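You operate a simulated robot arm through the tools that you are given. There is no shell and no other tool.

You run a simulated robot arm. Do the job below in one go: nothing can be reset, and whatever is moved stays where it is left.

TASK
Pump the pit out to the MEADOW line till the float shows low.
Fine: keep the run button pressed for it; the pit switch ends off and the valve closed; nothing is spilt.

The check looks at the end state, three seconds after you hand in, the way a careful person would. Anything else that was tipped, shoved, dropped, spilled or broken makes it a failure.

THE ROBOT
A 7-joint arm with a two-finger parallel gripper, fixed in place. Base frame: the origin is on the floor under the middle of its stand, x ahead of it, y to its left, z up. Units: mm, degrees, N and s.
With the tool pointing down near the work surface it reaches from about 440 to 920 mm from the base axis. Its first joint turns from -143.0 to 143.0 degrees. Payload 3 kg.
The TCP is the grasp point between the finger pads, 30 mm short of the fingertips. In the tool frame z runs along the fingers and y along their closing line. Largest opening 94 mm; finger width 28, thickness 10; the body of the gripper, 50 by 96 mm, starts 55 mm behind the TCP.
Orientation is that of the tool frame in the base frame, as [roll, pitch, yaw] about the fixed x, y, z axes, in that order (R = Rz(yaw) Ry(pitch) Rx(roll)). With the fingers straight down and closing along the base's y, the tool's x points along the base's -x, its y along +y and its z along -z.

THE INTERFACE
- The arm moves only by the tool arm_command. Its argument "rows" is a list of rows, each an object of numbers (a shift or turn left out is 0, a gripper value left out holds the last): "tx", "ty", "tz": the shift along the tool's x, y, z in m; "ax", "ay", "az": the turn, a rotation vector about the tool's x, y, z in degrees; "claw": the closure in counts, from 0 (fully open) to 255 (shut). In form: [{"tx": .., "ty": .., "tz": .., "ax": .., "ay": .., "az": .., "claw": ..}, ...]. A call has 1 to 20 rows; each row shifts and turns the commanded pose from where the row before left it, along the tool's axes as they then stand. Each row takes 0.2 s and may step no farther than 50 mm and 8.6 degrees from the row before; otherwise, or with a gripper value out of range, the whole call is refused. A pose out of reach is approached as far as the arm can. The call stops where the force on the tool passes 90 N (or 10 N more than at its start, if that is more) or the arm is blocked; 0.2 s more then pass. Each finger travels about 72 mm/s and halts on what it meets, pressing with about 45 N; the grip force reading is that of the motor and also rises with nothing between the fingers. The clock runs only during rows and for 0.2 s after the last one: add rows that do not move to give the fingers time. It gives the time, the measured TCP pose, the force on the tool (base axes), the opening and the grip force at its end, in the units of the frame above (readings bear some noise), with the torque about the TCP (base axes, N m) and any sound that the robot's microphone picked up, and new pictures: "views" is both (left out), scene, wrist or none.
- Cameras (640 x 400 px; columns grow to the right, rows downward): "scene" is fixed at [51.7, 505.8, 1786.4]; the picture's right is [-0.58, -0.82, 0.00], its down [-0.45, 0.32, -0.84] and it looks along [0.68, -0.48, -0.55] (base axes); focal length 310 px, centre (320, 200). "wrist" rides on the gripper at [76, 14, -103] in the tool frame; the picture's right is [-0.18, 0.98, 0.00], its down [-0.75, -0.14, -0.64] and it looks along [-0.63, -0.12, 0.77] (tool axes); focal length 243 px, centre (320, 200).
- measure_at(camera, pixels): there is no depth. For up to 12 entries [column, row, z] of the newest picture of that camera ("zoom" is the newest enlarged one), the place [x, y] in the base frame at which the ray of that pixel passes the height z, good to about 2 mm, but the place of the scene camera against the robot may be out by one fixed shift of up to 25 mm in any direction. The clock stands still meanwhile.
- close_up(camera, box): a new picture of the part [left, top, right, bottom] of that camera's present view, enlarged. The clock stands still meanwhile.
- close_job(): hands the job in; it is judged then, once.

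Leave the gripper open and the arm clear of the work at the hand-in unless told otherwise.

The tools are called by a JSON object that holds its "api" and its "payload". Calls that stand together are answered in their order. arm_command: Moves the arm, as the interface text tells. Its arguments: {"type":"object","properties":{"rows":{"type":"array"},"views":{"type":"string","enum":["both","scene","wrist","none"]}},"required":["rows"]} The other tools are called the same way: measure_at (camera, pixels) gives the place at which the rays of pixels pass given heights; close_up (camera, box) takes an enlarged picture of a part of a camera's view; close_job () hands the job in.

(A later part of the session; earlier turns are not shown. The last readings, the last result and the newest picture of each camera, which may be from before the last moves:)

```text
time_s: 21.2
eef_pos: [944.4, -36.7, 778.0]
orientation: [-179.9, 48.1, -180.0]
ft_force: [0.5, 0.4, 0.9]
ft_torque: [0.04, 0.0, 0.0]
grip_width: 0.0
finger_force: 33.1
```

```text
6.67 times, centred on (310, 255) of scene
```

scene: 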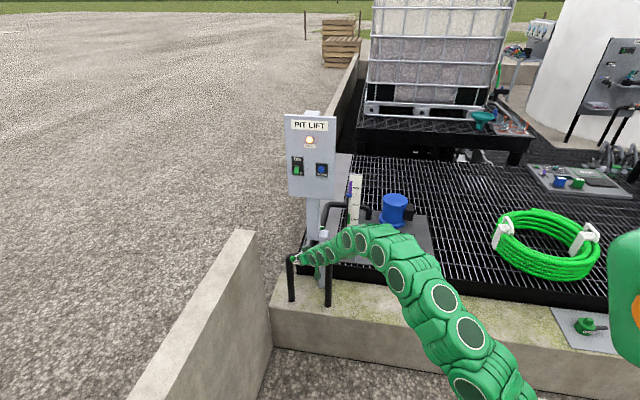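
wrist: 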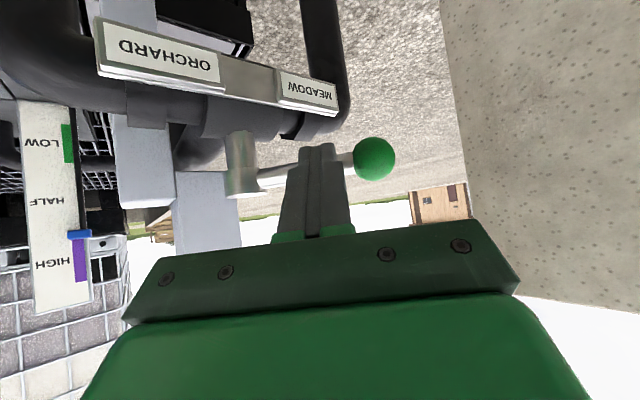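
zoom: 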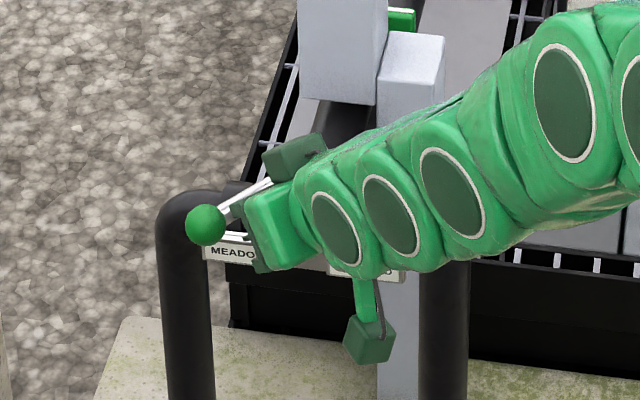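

{"api": "measure_at", "payload": {"camera": "scene", "pixels": [[292.9, 258.7, 765]]}}

{"api": "arm_command", "payload": {"rows": [{"tx": -0.0052, "ty": 0.0024, "tz": 0.0058}, {"tx": -0.0052, "ty": 0.0024, "tz": 0.0058}, {}], "views": "both"}}

{"api": "close_up", "payload": {"camera": "scene", "box": [275, 225, 345, 285]}}

```text
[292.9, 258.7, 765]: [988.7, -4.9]
```

```text
time_s: 22.0
eef_pos: [959.2, -30.7, 778.6]
orientation: [-180.0, 48.1, 180.0]
ft_force: [-0.8, 2.6, 2.8]
ft_torque: [-0.02, -0.12, 0.07]
grip_width: 0.2
finger_force: 33.2
```

scene: 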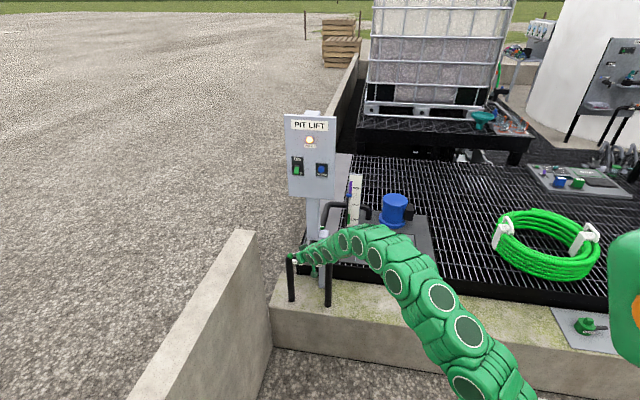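
wrist: 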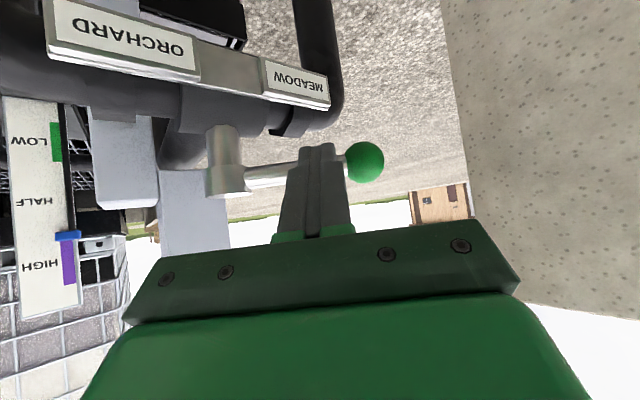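

```text
6.67 times, centred on (310, 255) of scene
```

zoom: 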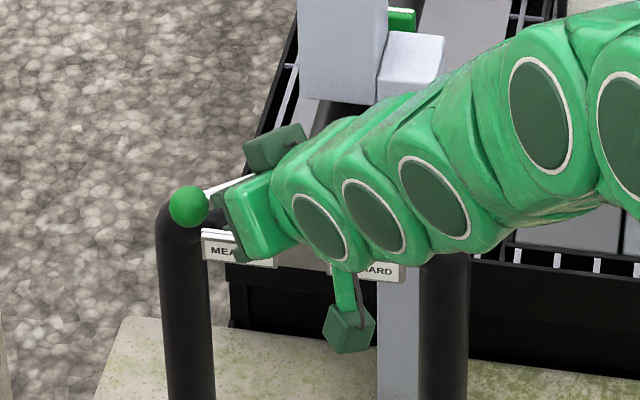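

{"api": "measure_at", "payload": {"camera": "scene", "pixels": [[290.2, 256.0, 765]]}}

{"api": "arm_command", "payload": {"rows": [{"tx": -0.0052, "ty": 0.0012, "tz": 0.0058}, {"tx": -0.0052, "ty": 0.0, "tz": 0.0058}, {}], "views": "both"}}

{"api": "close_up", "payload": {"camera": "scene", "box": [275, 225, 345, 285]}}

```text
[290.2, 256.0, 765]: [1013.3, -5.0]
```

```text
time_s: 22.8
eef_pos: [972.7, -30.7, 777.4]
orientation: [179.9, 48.0, 180.0]
ft_force: [-0.3, -0.6, -0.6]
ft_torque: [-0.02, -0.01, 0.02]
grip_width: 0.1
finger_force: 33.1
```

scene: 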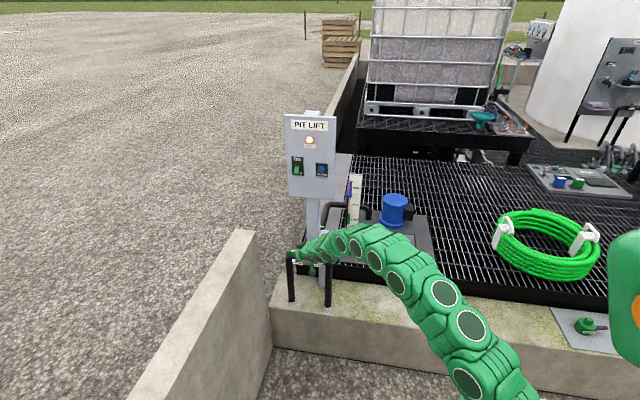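
wrist: 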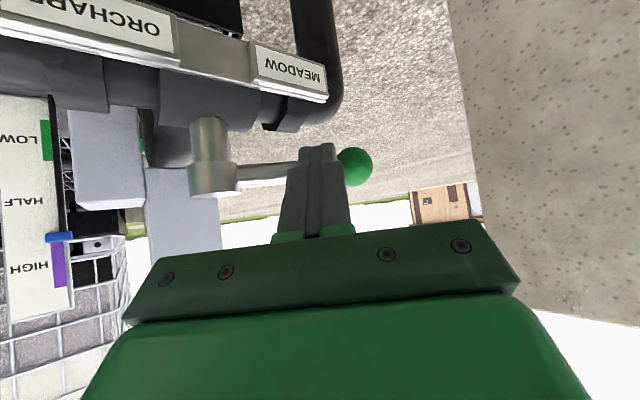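

```text
6.67 times, centred on (310, 255) of scene
```

zoom: 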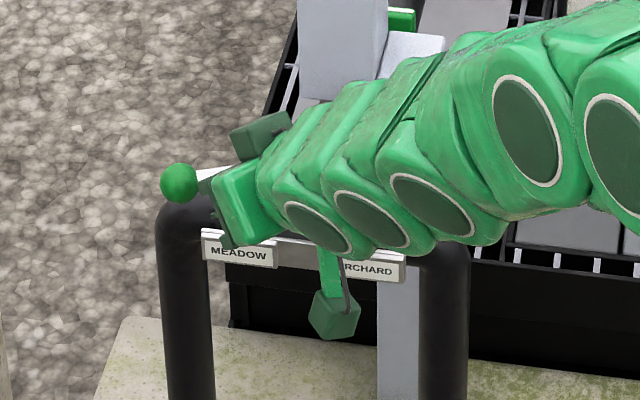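

{"api": "measure_at", "payload": {"camera": "scene", "pixels": [[288.85, 252.45, 765]]}}

{"api": "arm_command", "payload": {"rows": [{"tx": -0.0047, "ty": -0.001, "tz": 0.0052}, {"tx": -0.0047, "ty": -0.001, "tz": 0.0052}, {}], "views": "both"}}

{"api": "close_up", "payload": {"camera": "scene", "box": [275, 225, 345, 285]}}

```text
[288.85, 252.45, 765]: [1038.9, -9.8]
```

```text
time_s: 23.6
eef_pos: [984.2, -30.0, 779.3]
orientation: [180.0, 48.0, -180.0]
ft_force: [-0.1, -0.6, 0.1]
ft_torque: [-0.02, -0.04, -0.03]
grip_width: 0.0
finger_force: 32.5
out of reach, approached as far as the arm can: row 2
```

scene: 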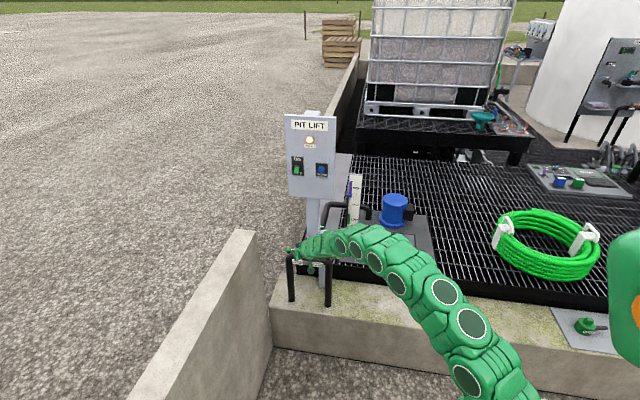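
wrist: 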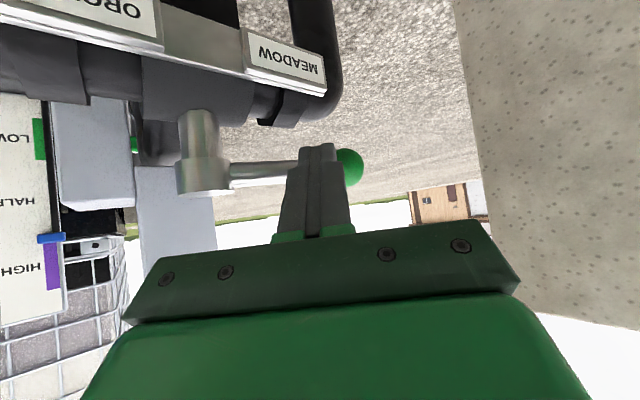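

```text
6.67 times, centred on (310, 255) of scene
```

zoom: 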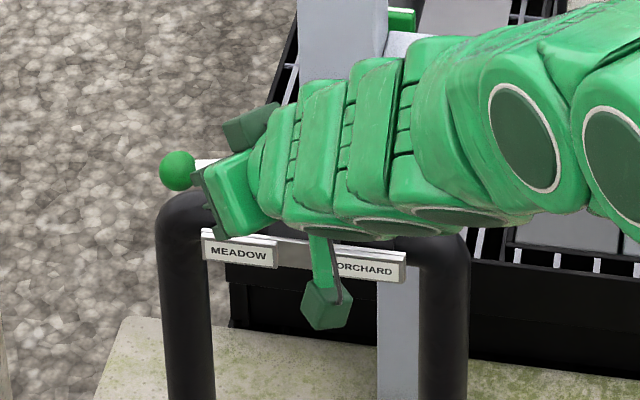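

{"api": "measure_at", "payload": {"camera": "scene", "pixels": [[288.55, 250.5, 765]]}}

{"api": "close_up", "payload": {"camera": "wrist", "box": [120, 60, 400, 220]}}

```text
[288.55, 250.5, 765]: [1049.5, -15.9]
```

```text
2.29 times, centred on (260, 140) of wrist
```

zoom: 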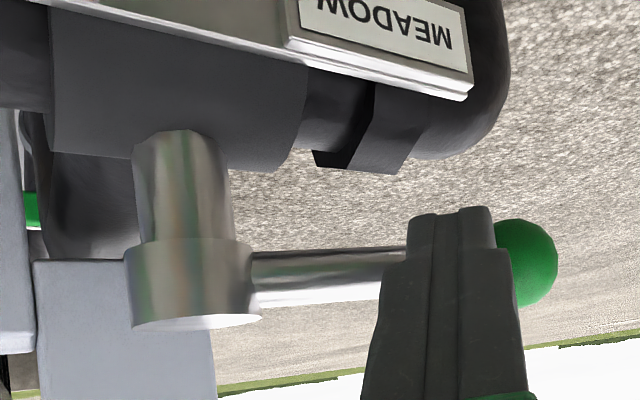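

The lever is at about 61°, 76° from its start, and the arm ran out of reach at this tilt. I'll back off 8 mm, tilt the hand more forward (64°) for more reach, and look again.

{"api": "arm_command", "payload": {"rows": [{"tx": 0.0054, "tz": -0.0059}, {"ay": -8}, {"ay": -8}, {}], "views": "both"}}

{"api": "close_up", "payload": {"camera": "scene", "box": [275, 225, 345, 285]}}

```text
time_s: 24.6
eef_pos: [986.5, -31.4, 785.9]
orientation: [179.7, 59.6, -179.4]
ft_force: [0.4, 0.8, 0.6]
ft_torque: [0.02, 0.03, 0.03]
grip_width: 0.2
finger_force: 33.0
out of reach, approached as far as the arm can: row 1, 2
```

scene: 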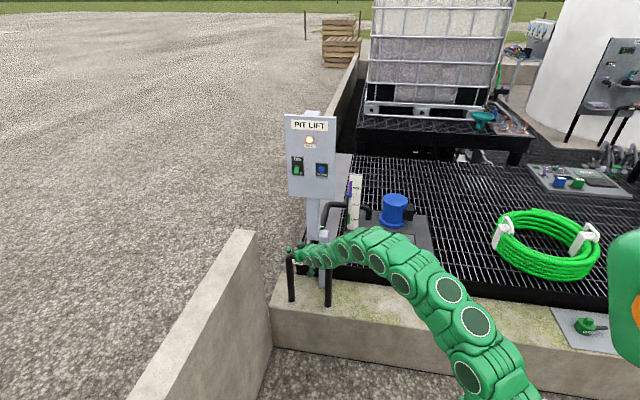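
wrist: 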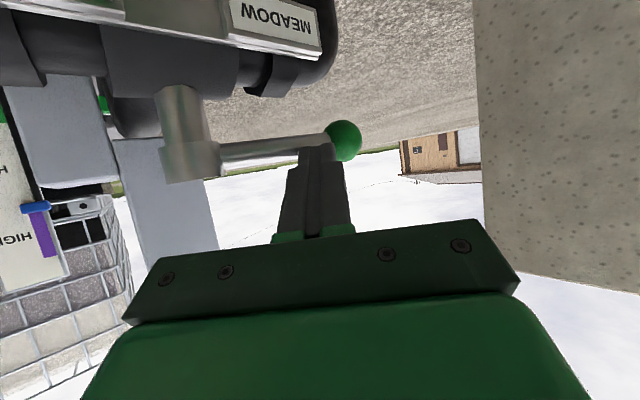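

```text
6.67 times, centred on (310, 255) of scene
```

zoom: 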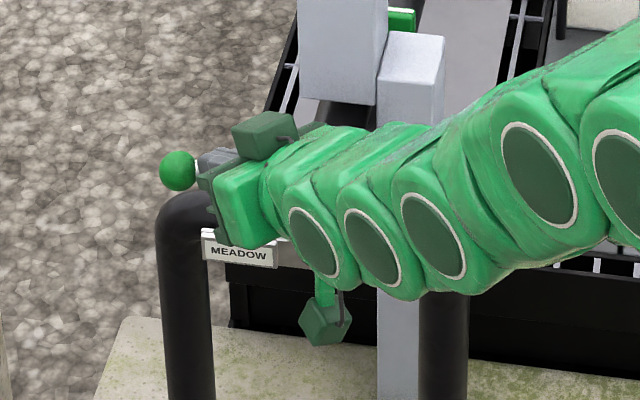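

The tilt reached 59.6° and the fingertips now sit at shaft height. I'll try a small push forward along +x, slightly right, and see whether the arm follows.

{"api": "arm_command", "payload": {"rows": [{"tx": -0.0025, "ty": -0.003, "tz": 0.0076}, {}], "views": "both"}}

{"api": "close_up", "payload": {"camera": "scene", "box": [275, 225, 345, 285]}}

```text
time_s: 25.2
eef_pos: [996.5, -33.0, 785.1]
orientation: [179.7, 59.7, -179.5]
ft_force: [-0.2, 1.1, 0.3]
ft_torque: [-0.02, -0.01, 0.0]
grip_width: 0.3
finger_force: 33.0
```

scene: 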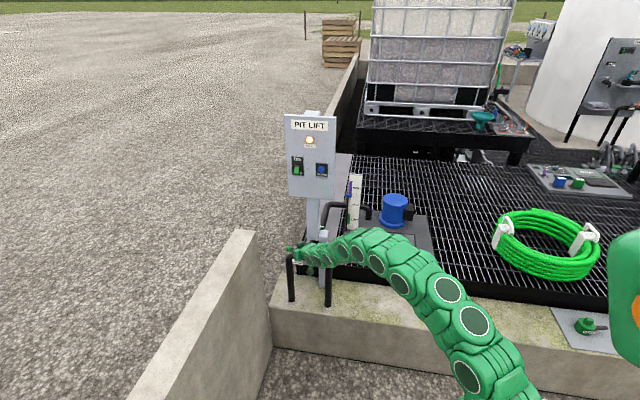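
wrist: 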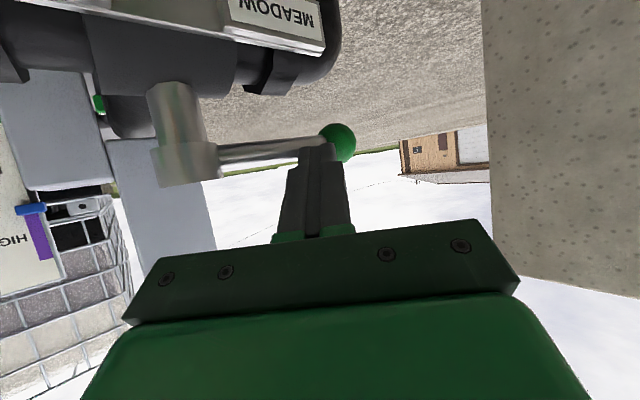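

```text
6.67 times, centred on (310, 255) of scene
```

zoom: 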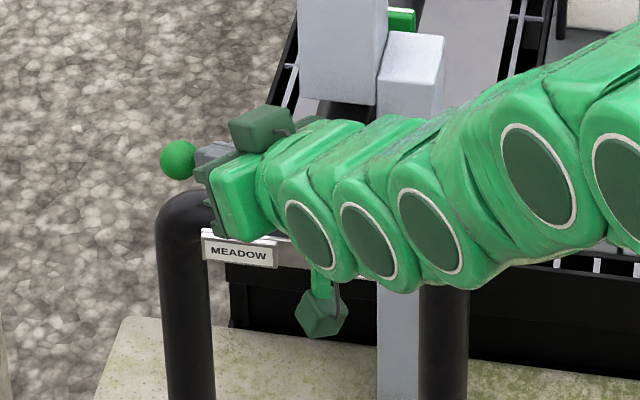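

The arm follows at this tilt and the lever moves on. I'll measure the ball and push on in small steps.

{"api": "measure_at", "payload": {"camera": "scene", "pixels": [[288.7, 249.0, 765]]}}

{"api": "arm_command", "payload": {"rows": [{"tx": -0.004, "ty": -0.006, "tz": 0.0069}, {}], "views": "both"}}

{"api": "close_up", "payload": {"camera": "scene", "box": [275, 225, 345, 285]}}

```text
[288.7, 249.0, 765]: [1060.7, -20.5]
```

```text
time_s: 25.8
eef_pos: [1004.5, -37.9, 787.1]
orientation: [179.9, 59.6, -179.3]
ft_force: [-41.1, 11.7, 18.9]
ft_torque: [0.08, 0.44, -0.08]
grip_width: 0.0
finger_force: 32.9
```

scene: 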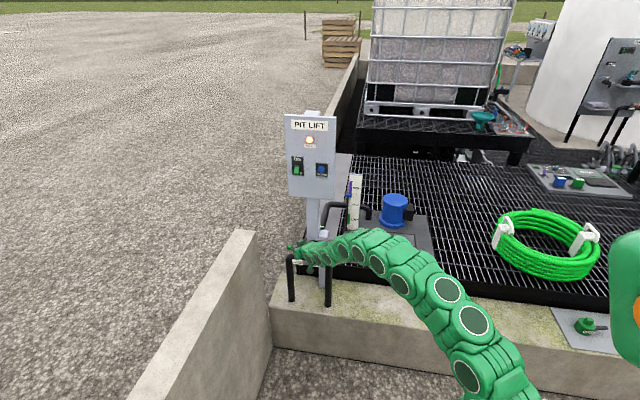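
wrist: 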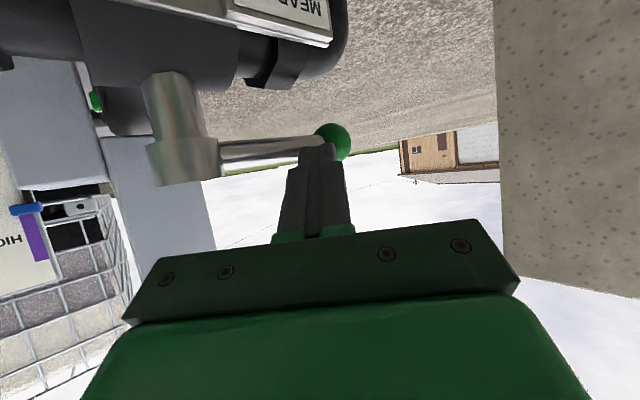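

```text
6.67 times, centred on (310, 255) of scene
```

zoom: 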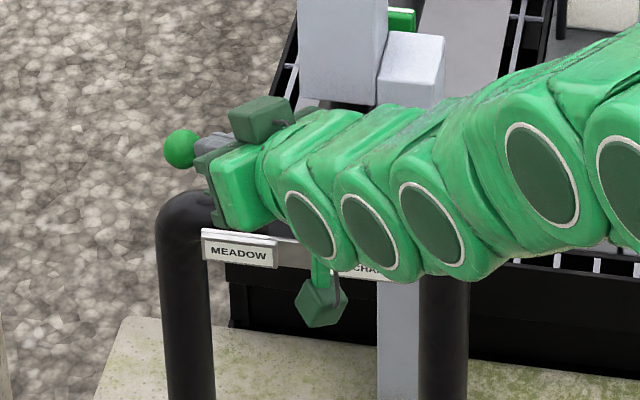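

The force rose to 41 N, so the lever has reached its end stop at MEADOW. I'll back straight off and up, then check the lever stays.

{"api": "measure_at", "payload": {"camera": "scene", "pixels": [[289.15, 247.05, 765]]}}

{"api": "arm_command", "payload": {"rows": [{"tx": 0.003, "ty": 0.006, "tz": -0.008}, {"tx": 0.0, "ty": 0.004, "tz": -0.03}, {"tx": 0.0, "tz": -0.045}, {"tx": -0.01, "tz": -0.045}, {}], "views": "both"}}

{"api": "close_up", "payload": {"camera": "scene", "box": [275, 225, 345, 285]}}

```text
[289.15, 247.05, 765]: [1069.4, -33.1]
```

```text
time_s: 27.0
eef_pos: [895.7, -30.6, 857.2]
orientation: [179.8, 59.6, -179.5]
ft_force: [-0.6, -0.8, 0.3]
ft_torque: [0.0, 0.01, 0.02]
grip_width: 0.2
finger_force: 32.8
```

scene: 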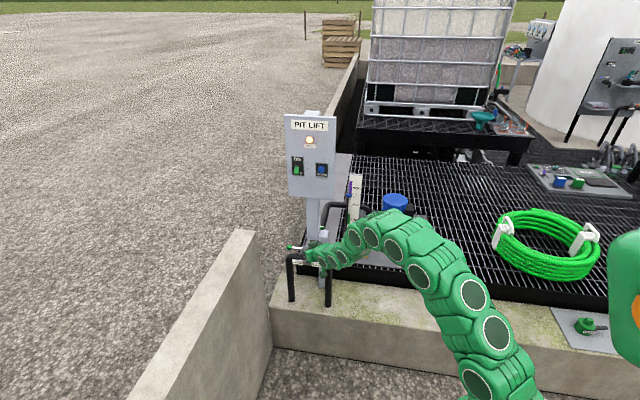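
wrist: 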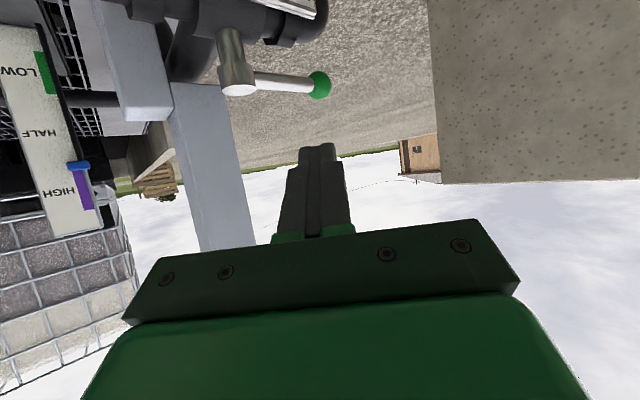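

```text
6.67 times, centred on (310, 255) of scene
```

zoom: 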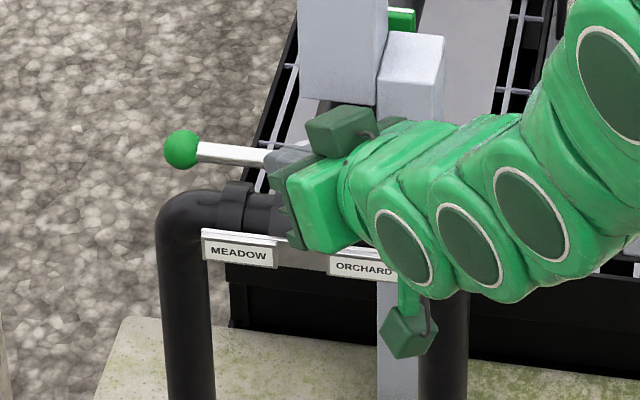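

The lever now lies along the manifold on the MEADOW side, about 45°, and stayed put. Next is the switch: pivot at about (1079,-112,1161), lever tip at about (1054,-83,1142). I'll rise and turn the hand level, facing the panel (yaw about -45°).

{"api": "arm_command", "payload": {"rows": [{"tx": -0.0324, "tz": -0.019}, {"tx": -0.0324, "tz": -0.019}, {"tx": -0.0324, "tz": -0.019}, {"tx": -0.0324, "tz": -0.019}, {"ay": -7.6}, {"ay": -7.6}, {"ay": -7.6}, {"ay": -7.6}, {"ax": 7.5}, {"ax": 7.5}, {"ax": 7.5}, {"ax": 7.5}, {"ax": 7.5}, {"ax": 7.5}, {}], "views": "both"}}

```text
time_s: 30.2
eef_pos: [896.1, -30.9, 1006.1]
orientation: [126.6, 89.8, 82.3]
ft_force: [-0.2, -0.2, -0.2]
ft_torque: [0.0, -0.03, -0.03]
grip_width: 0.0
finger_force: 32.5
```

scene: 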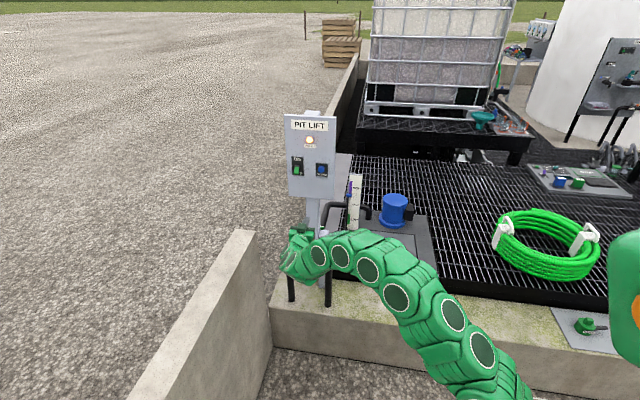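
wrist: 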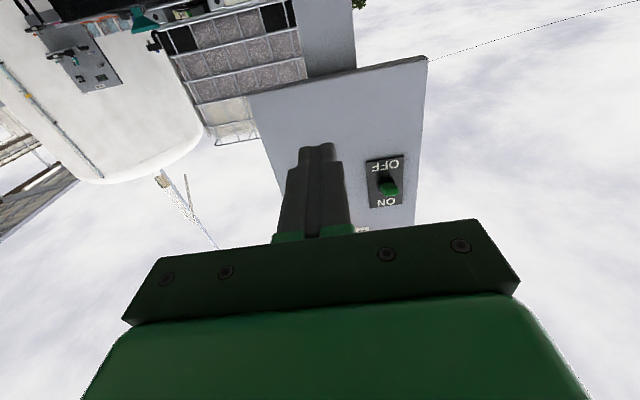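

The hand faces the panel squarely, and its lower edge and switch (388,185) are visible. I'll enlarge and measure again for a better fix.

{"api": "close_up", "payload": {"camera": "wrist", "box": [330, 130, 430, 220]}}

{"api": "measure_at", "payload": {"camera": "wrist", "pixels": [[427, 57, 1000], [427, 57, 1050], [250, 95, 1000], [250, 95, 1050]]}}

```text
4.44 times, centred on (380, 175) of wrist
```

zoom: 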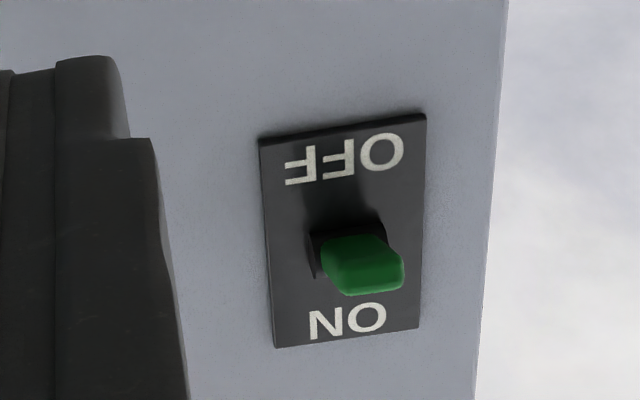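

```text
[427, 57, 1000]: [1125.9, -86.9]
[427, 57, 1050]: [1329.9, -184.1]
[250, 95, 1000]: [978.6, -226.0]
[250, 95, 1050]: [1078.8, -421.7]
```

{"api": "measure_at", "payload": {"camera": "zoom", "pixels": [[259, 140, 1100], [259, 140, 1200], [426, 113, 1100], [426, 113, 1200], [420, 327, 1100], [420, 327, 1200], [275, 348, 1100], [275, 348, 1200], [370, 275, 1100], [370, 275, 1200], [345, 235, 1100], [345, 235, 1200]]}}

```text
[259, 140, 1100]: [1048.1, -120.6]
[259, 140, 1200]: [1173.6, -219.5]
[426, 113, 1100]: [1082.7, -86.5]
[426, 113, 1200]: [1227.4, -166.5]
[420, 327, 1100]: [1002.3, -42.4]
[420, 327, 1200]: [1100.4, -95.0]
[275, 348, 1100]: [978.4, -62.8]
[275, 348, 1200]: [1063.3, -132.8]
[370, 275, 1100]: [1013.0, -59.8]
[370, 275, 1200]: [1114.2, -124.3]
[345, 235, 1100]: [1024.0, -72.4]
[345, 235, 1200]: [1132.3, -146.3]
```

This fixes the panel well: the switch plate is centred at (1084,-115,1158), the panel plane faces 135°, and the lever tip sticks out 41 mm at z 1141. I'll go to a stand-off point below and in front of the switch lever.

{"api": "arm_command", "payload": {"rows": [{"tx": -0.033, "ty": 0.024, "tz": 0.0211}, {"tx": -0.033, "ty": 0.024, "tz": 0.0211}, {"tx": -0.033, "ty": 0.024, "tz": 0.0211}, {}], "views": "both"}}

```text
time_s: 31.2
eef_pos: [993.3, -23.5, 1106.5]
orientation: [113.1, 89.9, 68.6]
ft_force: [-0.6, -0.5, 0.3]
ft_torque: [-0.02, 0.04, 0.02]
grip_width: 0.0
finger_force: 33.2
```

scene: 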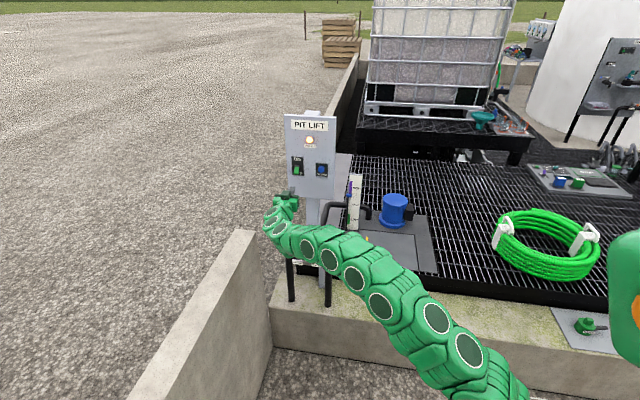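
wrist: 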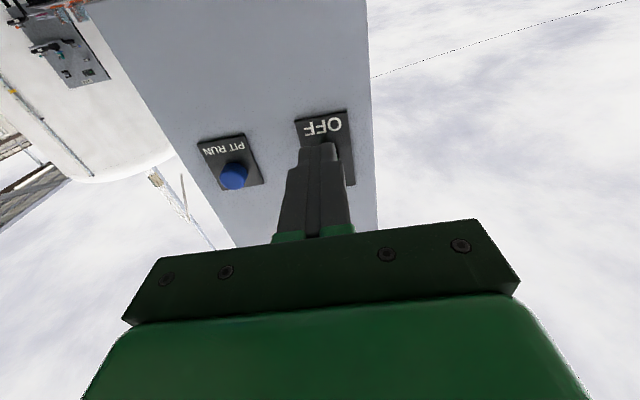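

The fingers are lined up under the switch lever. I'll slide them forward to 25 mm from the panel, below the lever.

{"api": "arm_command", "payload": {"rows": [{"tx": 0.005, "tz": 0.037}, {"tz": 0.037}, {}], "views": "both"}}

{"api": "close_up", "payload": {"camera": "scene", "box": [275, 130, 345, 220]}}

```text
time_s: 32.0
eef_pos: [1045.6, -76.3, 1101.1]
orientation: [127.3, 89.9, 83.1]
ft_force: [0.5, 0.5, 0.1]
ft_torque: [0.01, -0.03, 0.01]
grip_width: 0.1
finger_force: 33.0
```

scene: 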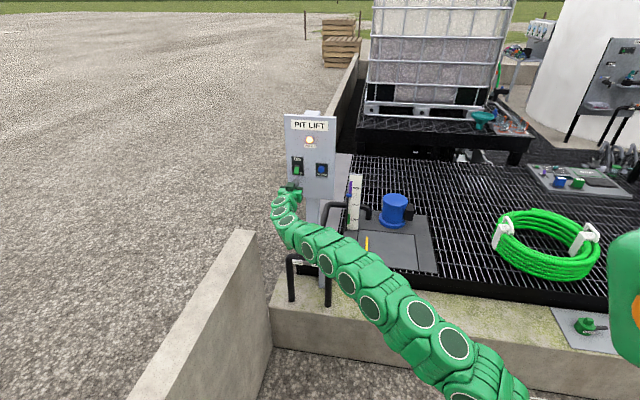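
wrist: 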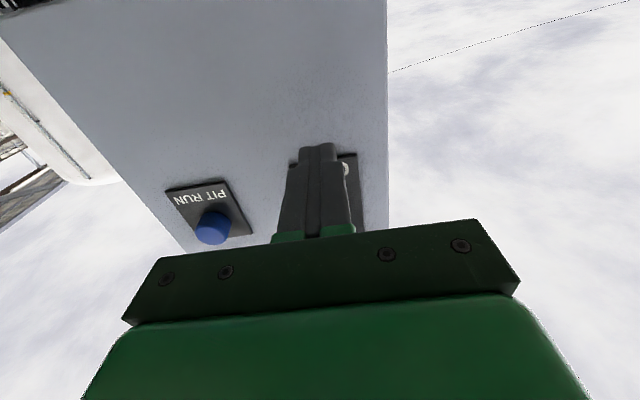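

```text
4.44 times, centred on (310, 175) of scene
```

zoom: 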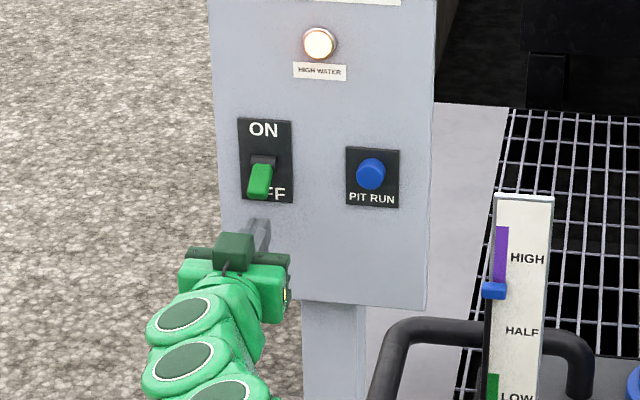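

The scene close-up shows the fingertips right under the green switch lever. I'll lift in steps and watch the force and sound.

{"api": "arm_command", "payload": {"rows": [{"tx": -0.01}, {"tx": -0.01}, {"tx": -0.008}, {}], "views": "both"}}

{"api": "close_up", "payload": {"camera": "scene", "box": [275, 130, 345, 220]}}

```text
time_s: 33.0
eef_pos: [1045.9, -74.7, 1128.4]
orientation: [130.0, 89.8, 85.6]
ft_force: [-0.1, 0.3, -0.6]
ft_torque: [0.02, 0.05, -0.03]
grip_width: 0.0
finger_force: 33.0
```

scene: 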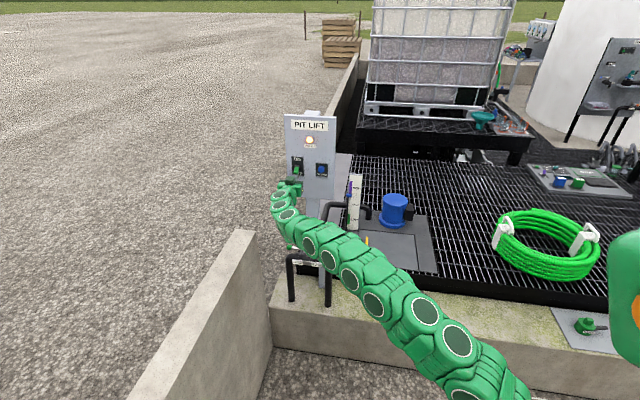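
wrist: 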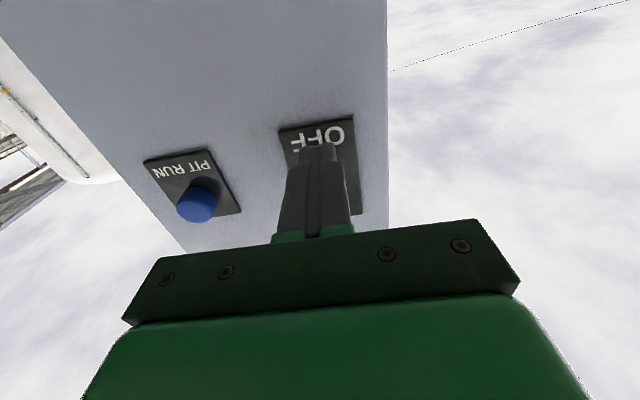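

```text
4.44 times, centred on (310, 175) of scene
```

zoom: 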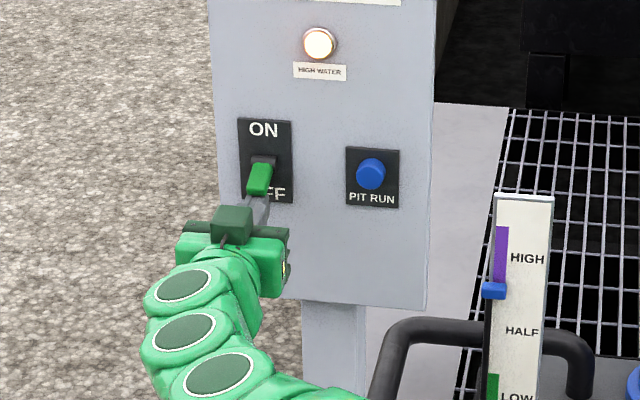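

No contact force yet, and the tips look right under the lever. I'll lift further.

{"api": "arm_command", "payload": {"rows": [{"tx": -0.006}, {"tx": -0.006}, {}], "views": "scene"}}

{"api": "close_up", "payload": {"camera": "scene", "box": [275, 130, 345, 220]}}

```text
time_s: 33.8
eef_pos: [1045.9, -76.2, 1140.0]
orientation: [122.1, 90.0, 77.6]
ft_force: [0.8, -0.4, 0.3]
ft_torque: [0.04, -0.01, 0.05]
grip_width: 0.0
finger_force: 32.7
```

scene: 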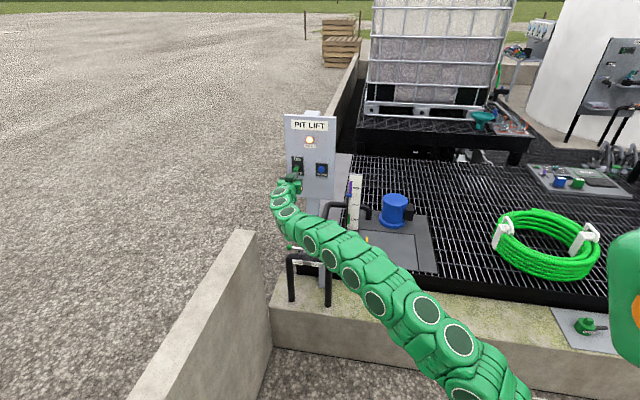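

```text
4.44 times, centred on (310, 175) of scene
```

zoom: 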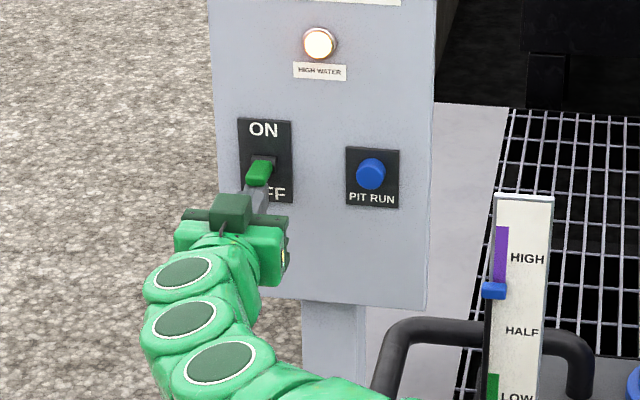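

The lever is being lifted (its tip moved from about (258,192) to (258,180) in the close-up). I'll continue upward.

{"api": "arm_command", "payload": {"rows": [{"tx": -0.006}, {"tx": -0.006}, {}], "views": "scene"}}

{"api": "close_up", "payload": {"camera": "scene", "box": [275, 130, 345, 220]}}

```text
time_s: 34.6
eef_pos: [1044.6, -75.9, 1149.5]
orientation: [175.4, 89.7, 131.0]
ft_force: [-17.2, 4.5, -25.0]
ft_torque: [0.55, 0.25, -0.05]
grip_width: 0.0
finger_force: 33.1
```

scene: 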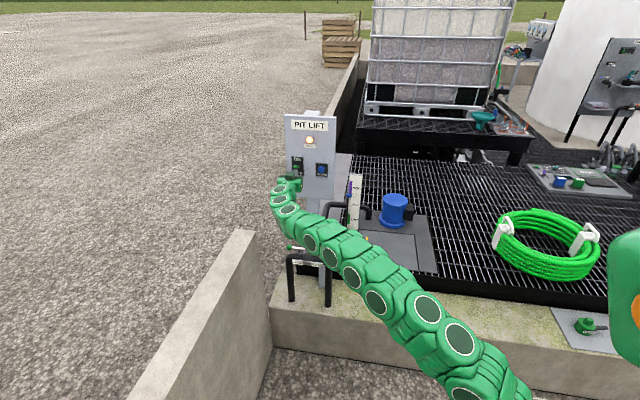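

```text
4.44 times, centred on (310, 175) of scene
```

zoom: 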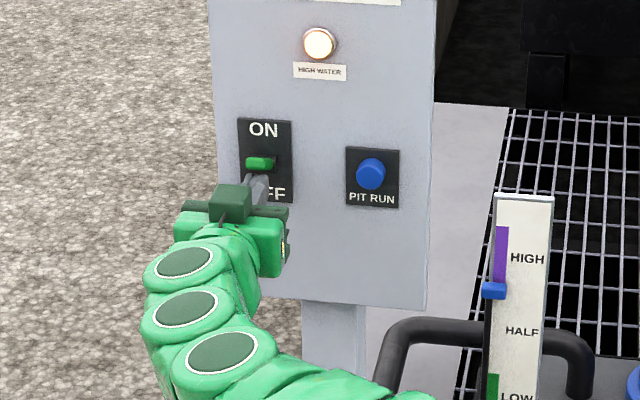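

Force rose to about 25 N downward, so the lever may be at its upper stop. I'll lower the fingers a little and check where it rests.

{"api": "arm_command", "payload": {"rows": [{"tx": 0.01}, {"tx": 0.015}, {"tx": 0.015}, {}], "views": "both"}}

{"api": "close_up", "payload": {"camera": "scene", "box": [275, 130, 345, 220]}}

```text
time_s: 35.6
eef_pos: [1045.0, -77.1, 1111.7]
orientation: [124.3, 90.0, 80.0]
ft_force: [0.2, 0.4, -0.4]
ft_torque: [0.02, -0.01, -0.01]
grip_width: 0.0
finger_force: 32.4
```

scene: 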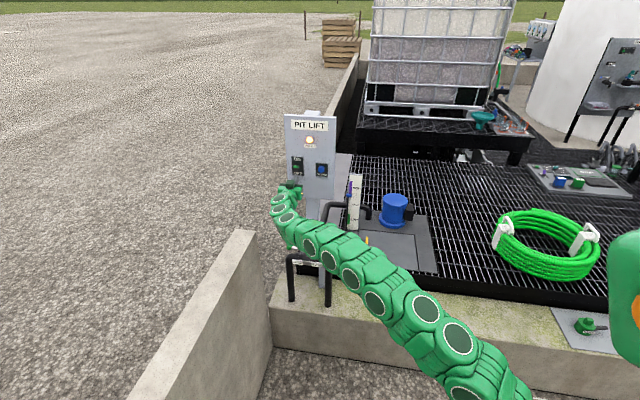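
wrist: 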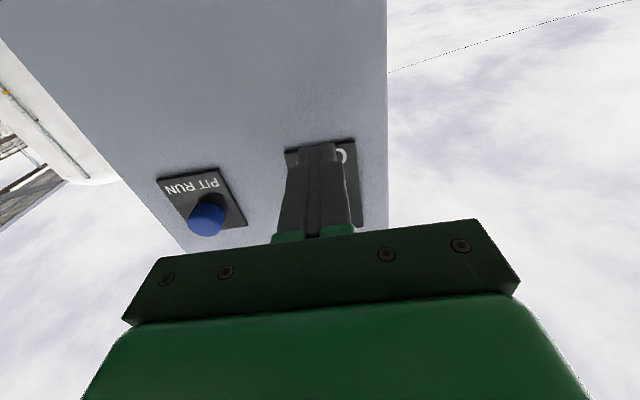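

```text
4.44 times, centred on (310, 175) of scene
```

zoom: 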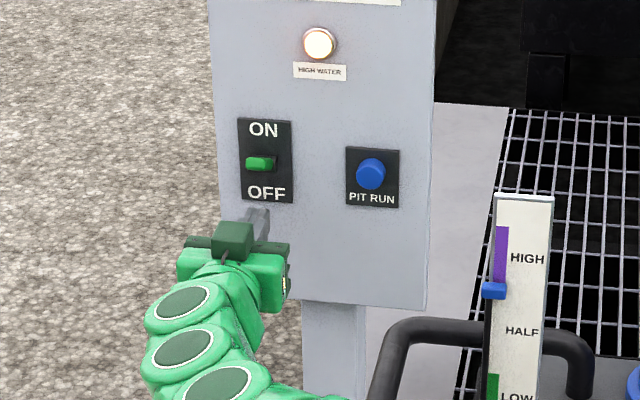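

The lever now stays up: I see its end with OFF uncovered, so the switch is ON. I'll back straight out and line up in front of the PIT RUN button, about 80 mm off the panel.

{"api": "arm_command", "payload": {"rows": [{"tz": -0.0375}, {"tz": -0.0375}, {"tx": -0.0153, "ty": -0.0348, "tz": 0.006}, {"tx": -0.0153, "ty": -0.0348, "tz": 0.006}, {"tx": -0.0153, "ty": -0.0348, "tz": 0.006}, {}], "views": "both"}}

{"api": "close_up", "payload": {"camera": "wrist", "box": [230, 60, 450, 220]}}

{"api": "close_up", "payload": {"camera": "scene", "box": [275, 110, 375, 240]}}

```text
time_s: 37.0
eef_pos: [930.2, -110.8, 1156.8]
orientation: [131.6, 89.9, 87.3]
ft_force: [0.3, 0.7, -0.1]
ft_torque: [0.02, -0.04, -0.02]
grip_width: 0.0
finger_force: 33.2
```

scene: 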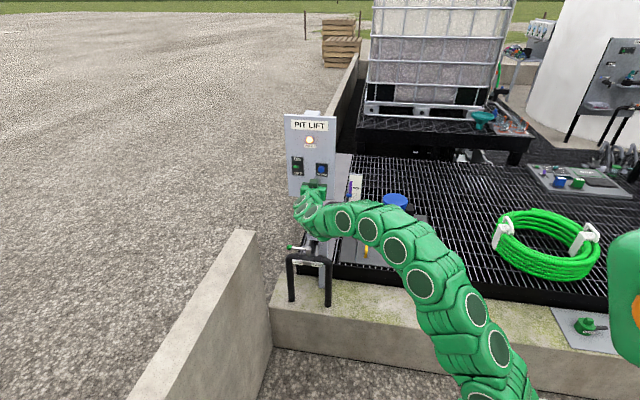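
wrist: 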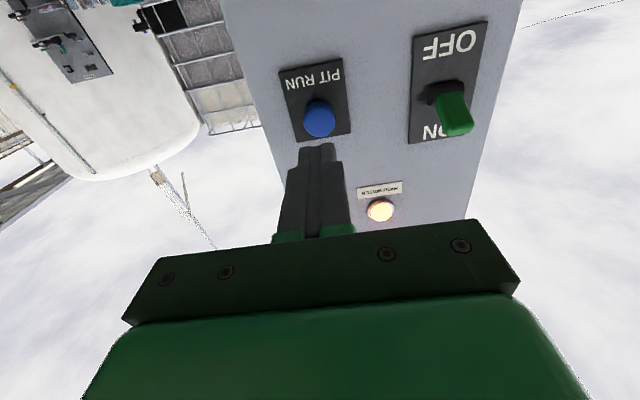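

```text
2.50 times, centred on (340, 140) of wrist
```

zoom: 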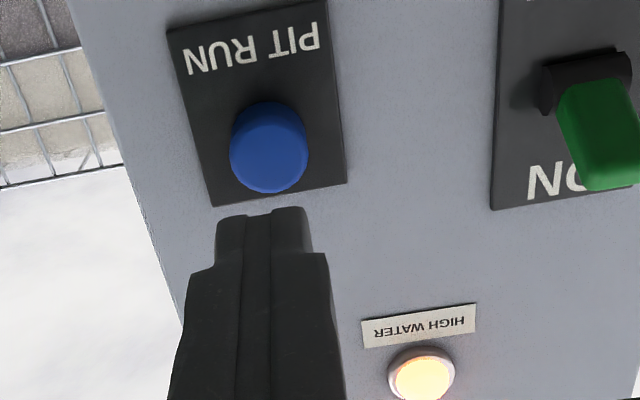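

```text
3.08 times, centred on (325, 175) of scene
```

zoom: 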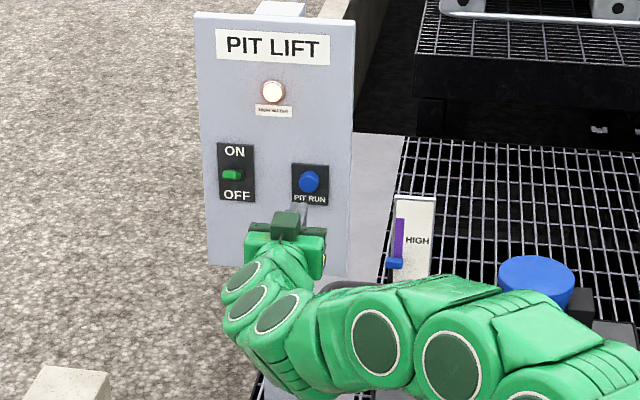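

The wrist view confirms the lever points up to ON. From here the arm hides the lower half of the gauge in the scene, and I must see LOW while holding the button. I'll try tipping the hand upward about 32° so the forearm drops out of that line.

{"api": "arm_command", "payload": {"rows": [{"ay": -8}, {"ay": -8}, {"ay": -8}, {"ay": -8}, {}], "views": "both"}}

```text
time_s: 38.2
eef_pos: [932.2, -112.1, 1157.5]
orientation: [0.2, 58.0, -44.1]
ft_force: [-0.2, -0.3, 0.1]
ft_torque: [0.0, 0.0, -0.01]
grip_width: 0.0
finger_force: 32.5
```

scene: 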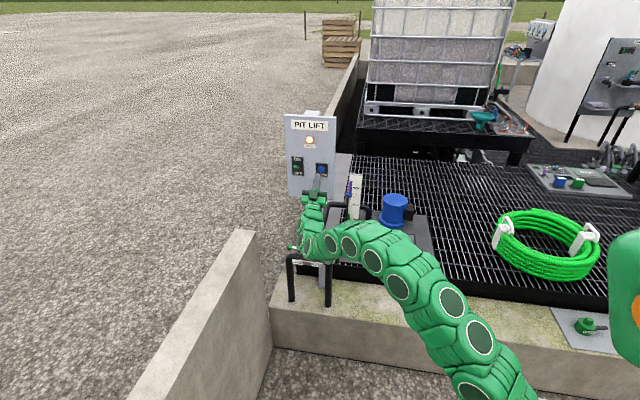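
wrist: 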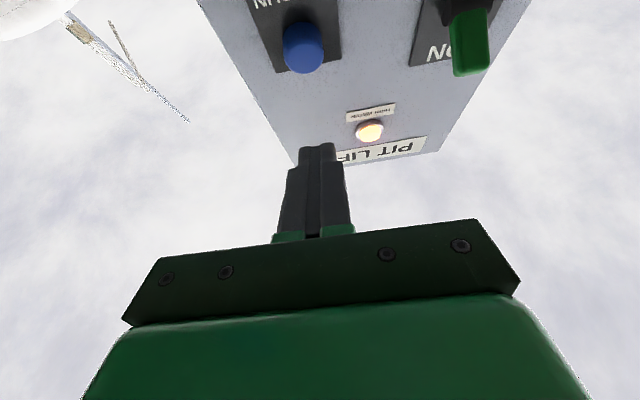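

Much better, the gauge is mostly clear. I'll enlarge to see whether LOW is visible.

{"api": "close_up", "payload": {"camera": "scene", "box": [300, 160, 400, 240]}}

```text
5.00 times, centred on (350, 200) of scene
```

zoom: 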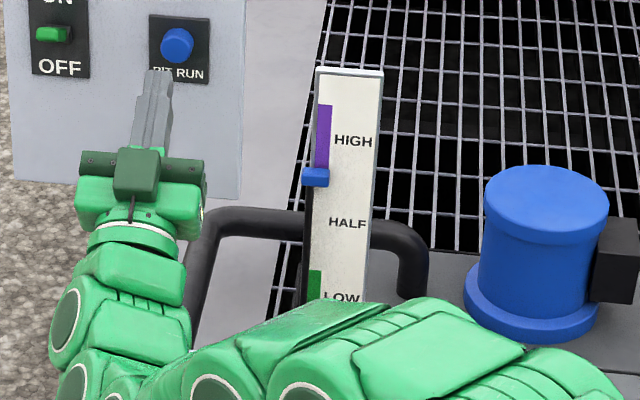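

LOW is just above the arm in view. Going forward will lift the arm in the picture a bit, so I'll tip up another 13° for margin.

{"api": "arm_command", "payload": {"rows": [{"ay": -6.5}, {"ay": -6.5}, {}], "views": "both"}}

{"api": "close_up", "payload": {"camera": "scene", "box": [300, 160, 400, 240]}}

```text
time_s: 39.0
eef_pos: [932.6, -111.5, 1157.1]
orientation: [0.2, 45.0, -44.1]
ft_force: [-1.1, -0.1, 0.3]
ft_torque: [0.02, 0.02, 0.02]
grip_width: 0.0
finger_force: 32.9
```

scene: 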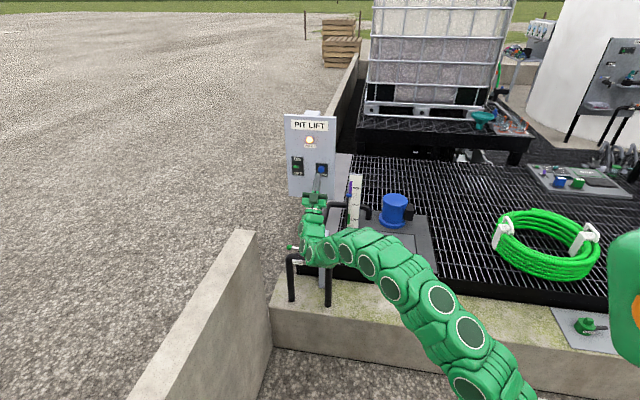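
wrist: 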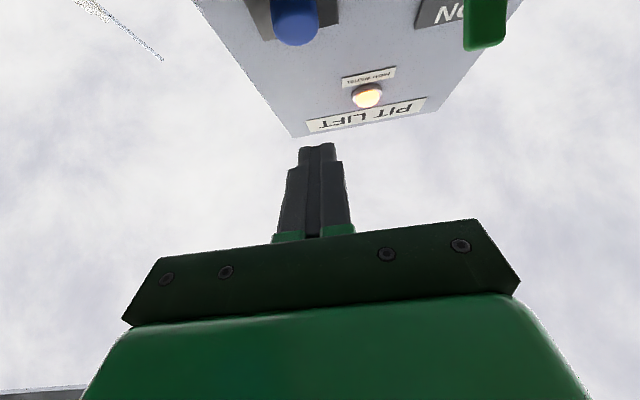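

```text
5.00 times, centred on (350, 200) of scene
```

zoom: 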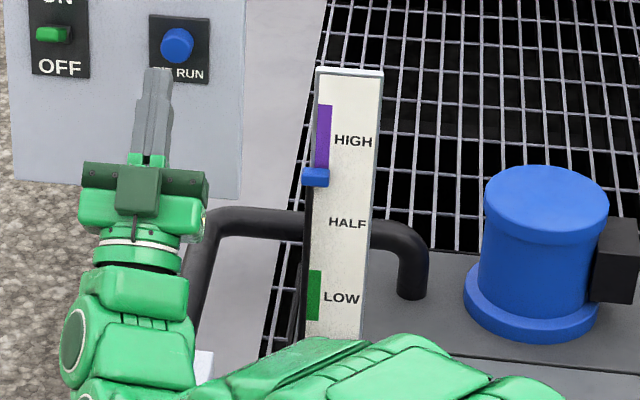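

LOW is now fully visible. I'll lower slightly and go forward to about 15 mm from the button cap, then check alignment.

{"api": "arm_command", "payload": {"rows": [{"tx": 0.0205, "tz": 0.0127}, {"tx": 0.0205, "tz": 0.0127}, {}], "views": "both"}}

{"api": "close_up", "payload": {"camera": "scene", "box": [300, 150, 400, 240]}}

{"api": "close_up", "payload": {"camera": "scene", "box": [300, 150, 340, 200]}}

```text
time_s: 39.8
eef_pos: [966.0, -143.5, 1147.2]
orientation: [0.1, 45.1, -44.2]
ft_force: [0.3, -0.1, 0.4]
ft_torque: [0.02, 0.01, 0.03]
grip_width: 0.0
finger_force: 33.2
```

scene: 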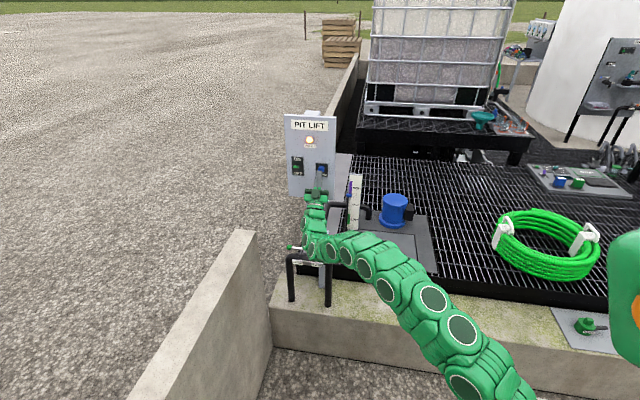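
wrist: 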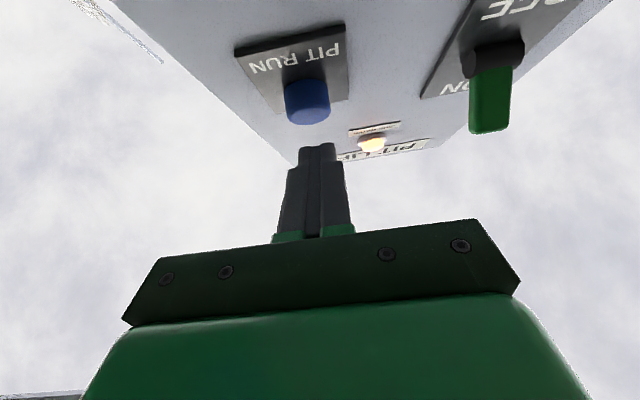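

```text
4.44 times, centred on (350, 195) of scene
```

zoom: 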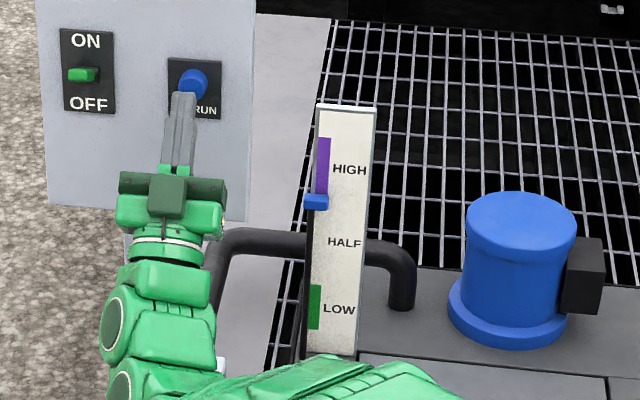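

```text
8.00 times, centred on (320, 175) of scene
```

zoom: 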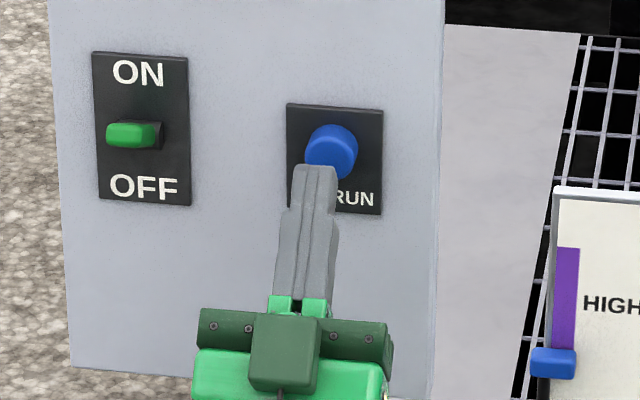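

The fingertips point at the button with the gauge in clear view (float just under the HIGH band). I'll shift 2 mm sideways and approach until near contact, then press in small steps.

{"api": "arm_command", "payload": {"rows": [{"tx": 0.0085, "ty": -0.002, "tz": 0.0085}, {}], "views": "both"}}

{"api": "close_up", "payload": {"camera": "scene", "box": [300, 150, 340, 200]}}

{"api": "close_up", "payload": {"camera": "wrist", "box": [250, 60, 380, 180]}}

```text
time_s: 40.4
eef_pos: [972.4, -153.5, 1146.9]
orientation: [0.0, 45.2, -44.2]
ft_force: [-0.2, 0.3, -0.6]
ft_torque: [0.02, 0.01, -0.05]
grip_width: 0.0
finger_force: 32.6
```

scene: 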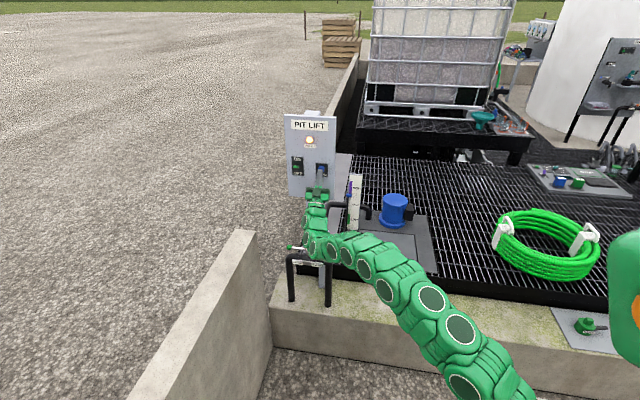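
wrist: 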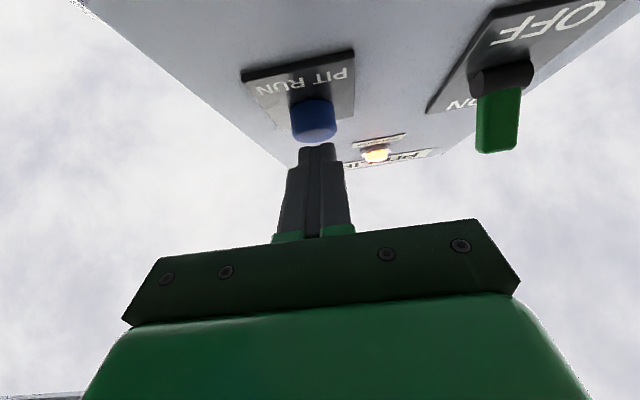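

```text
8.00 times, centred on (320, 175) of scene
```

zoom: 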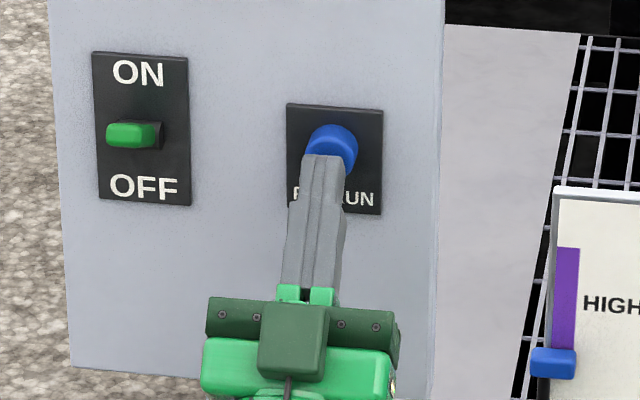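

```text
3.33 times, centred on (315, 120) of wrist
```

zoom: 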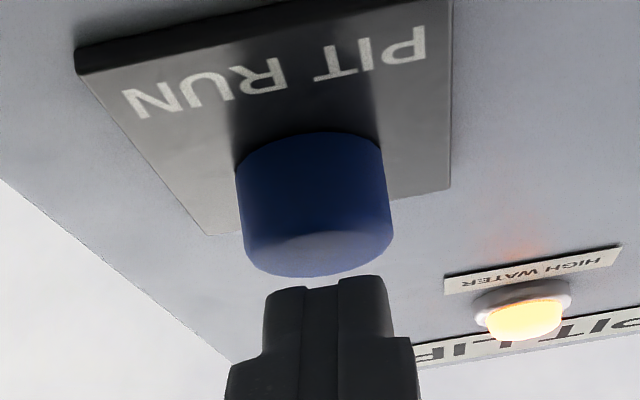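

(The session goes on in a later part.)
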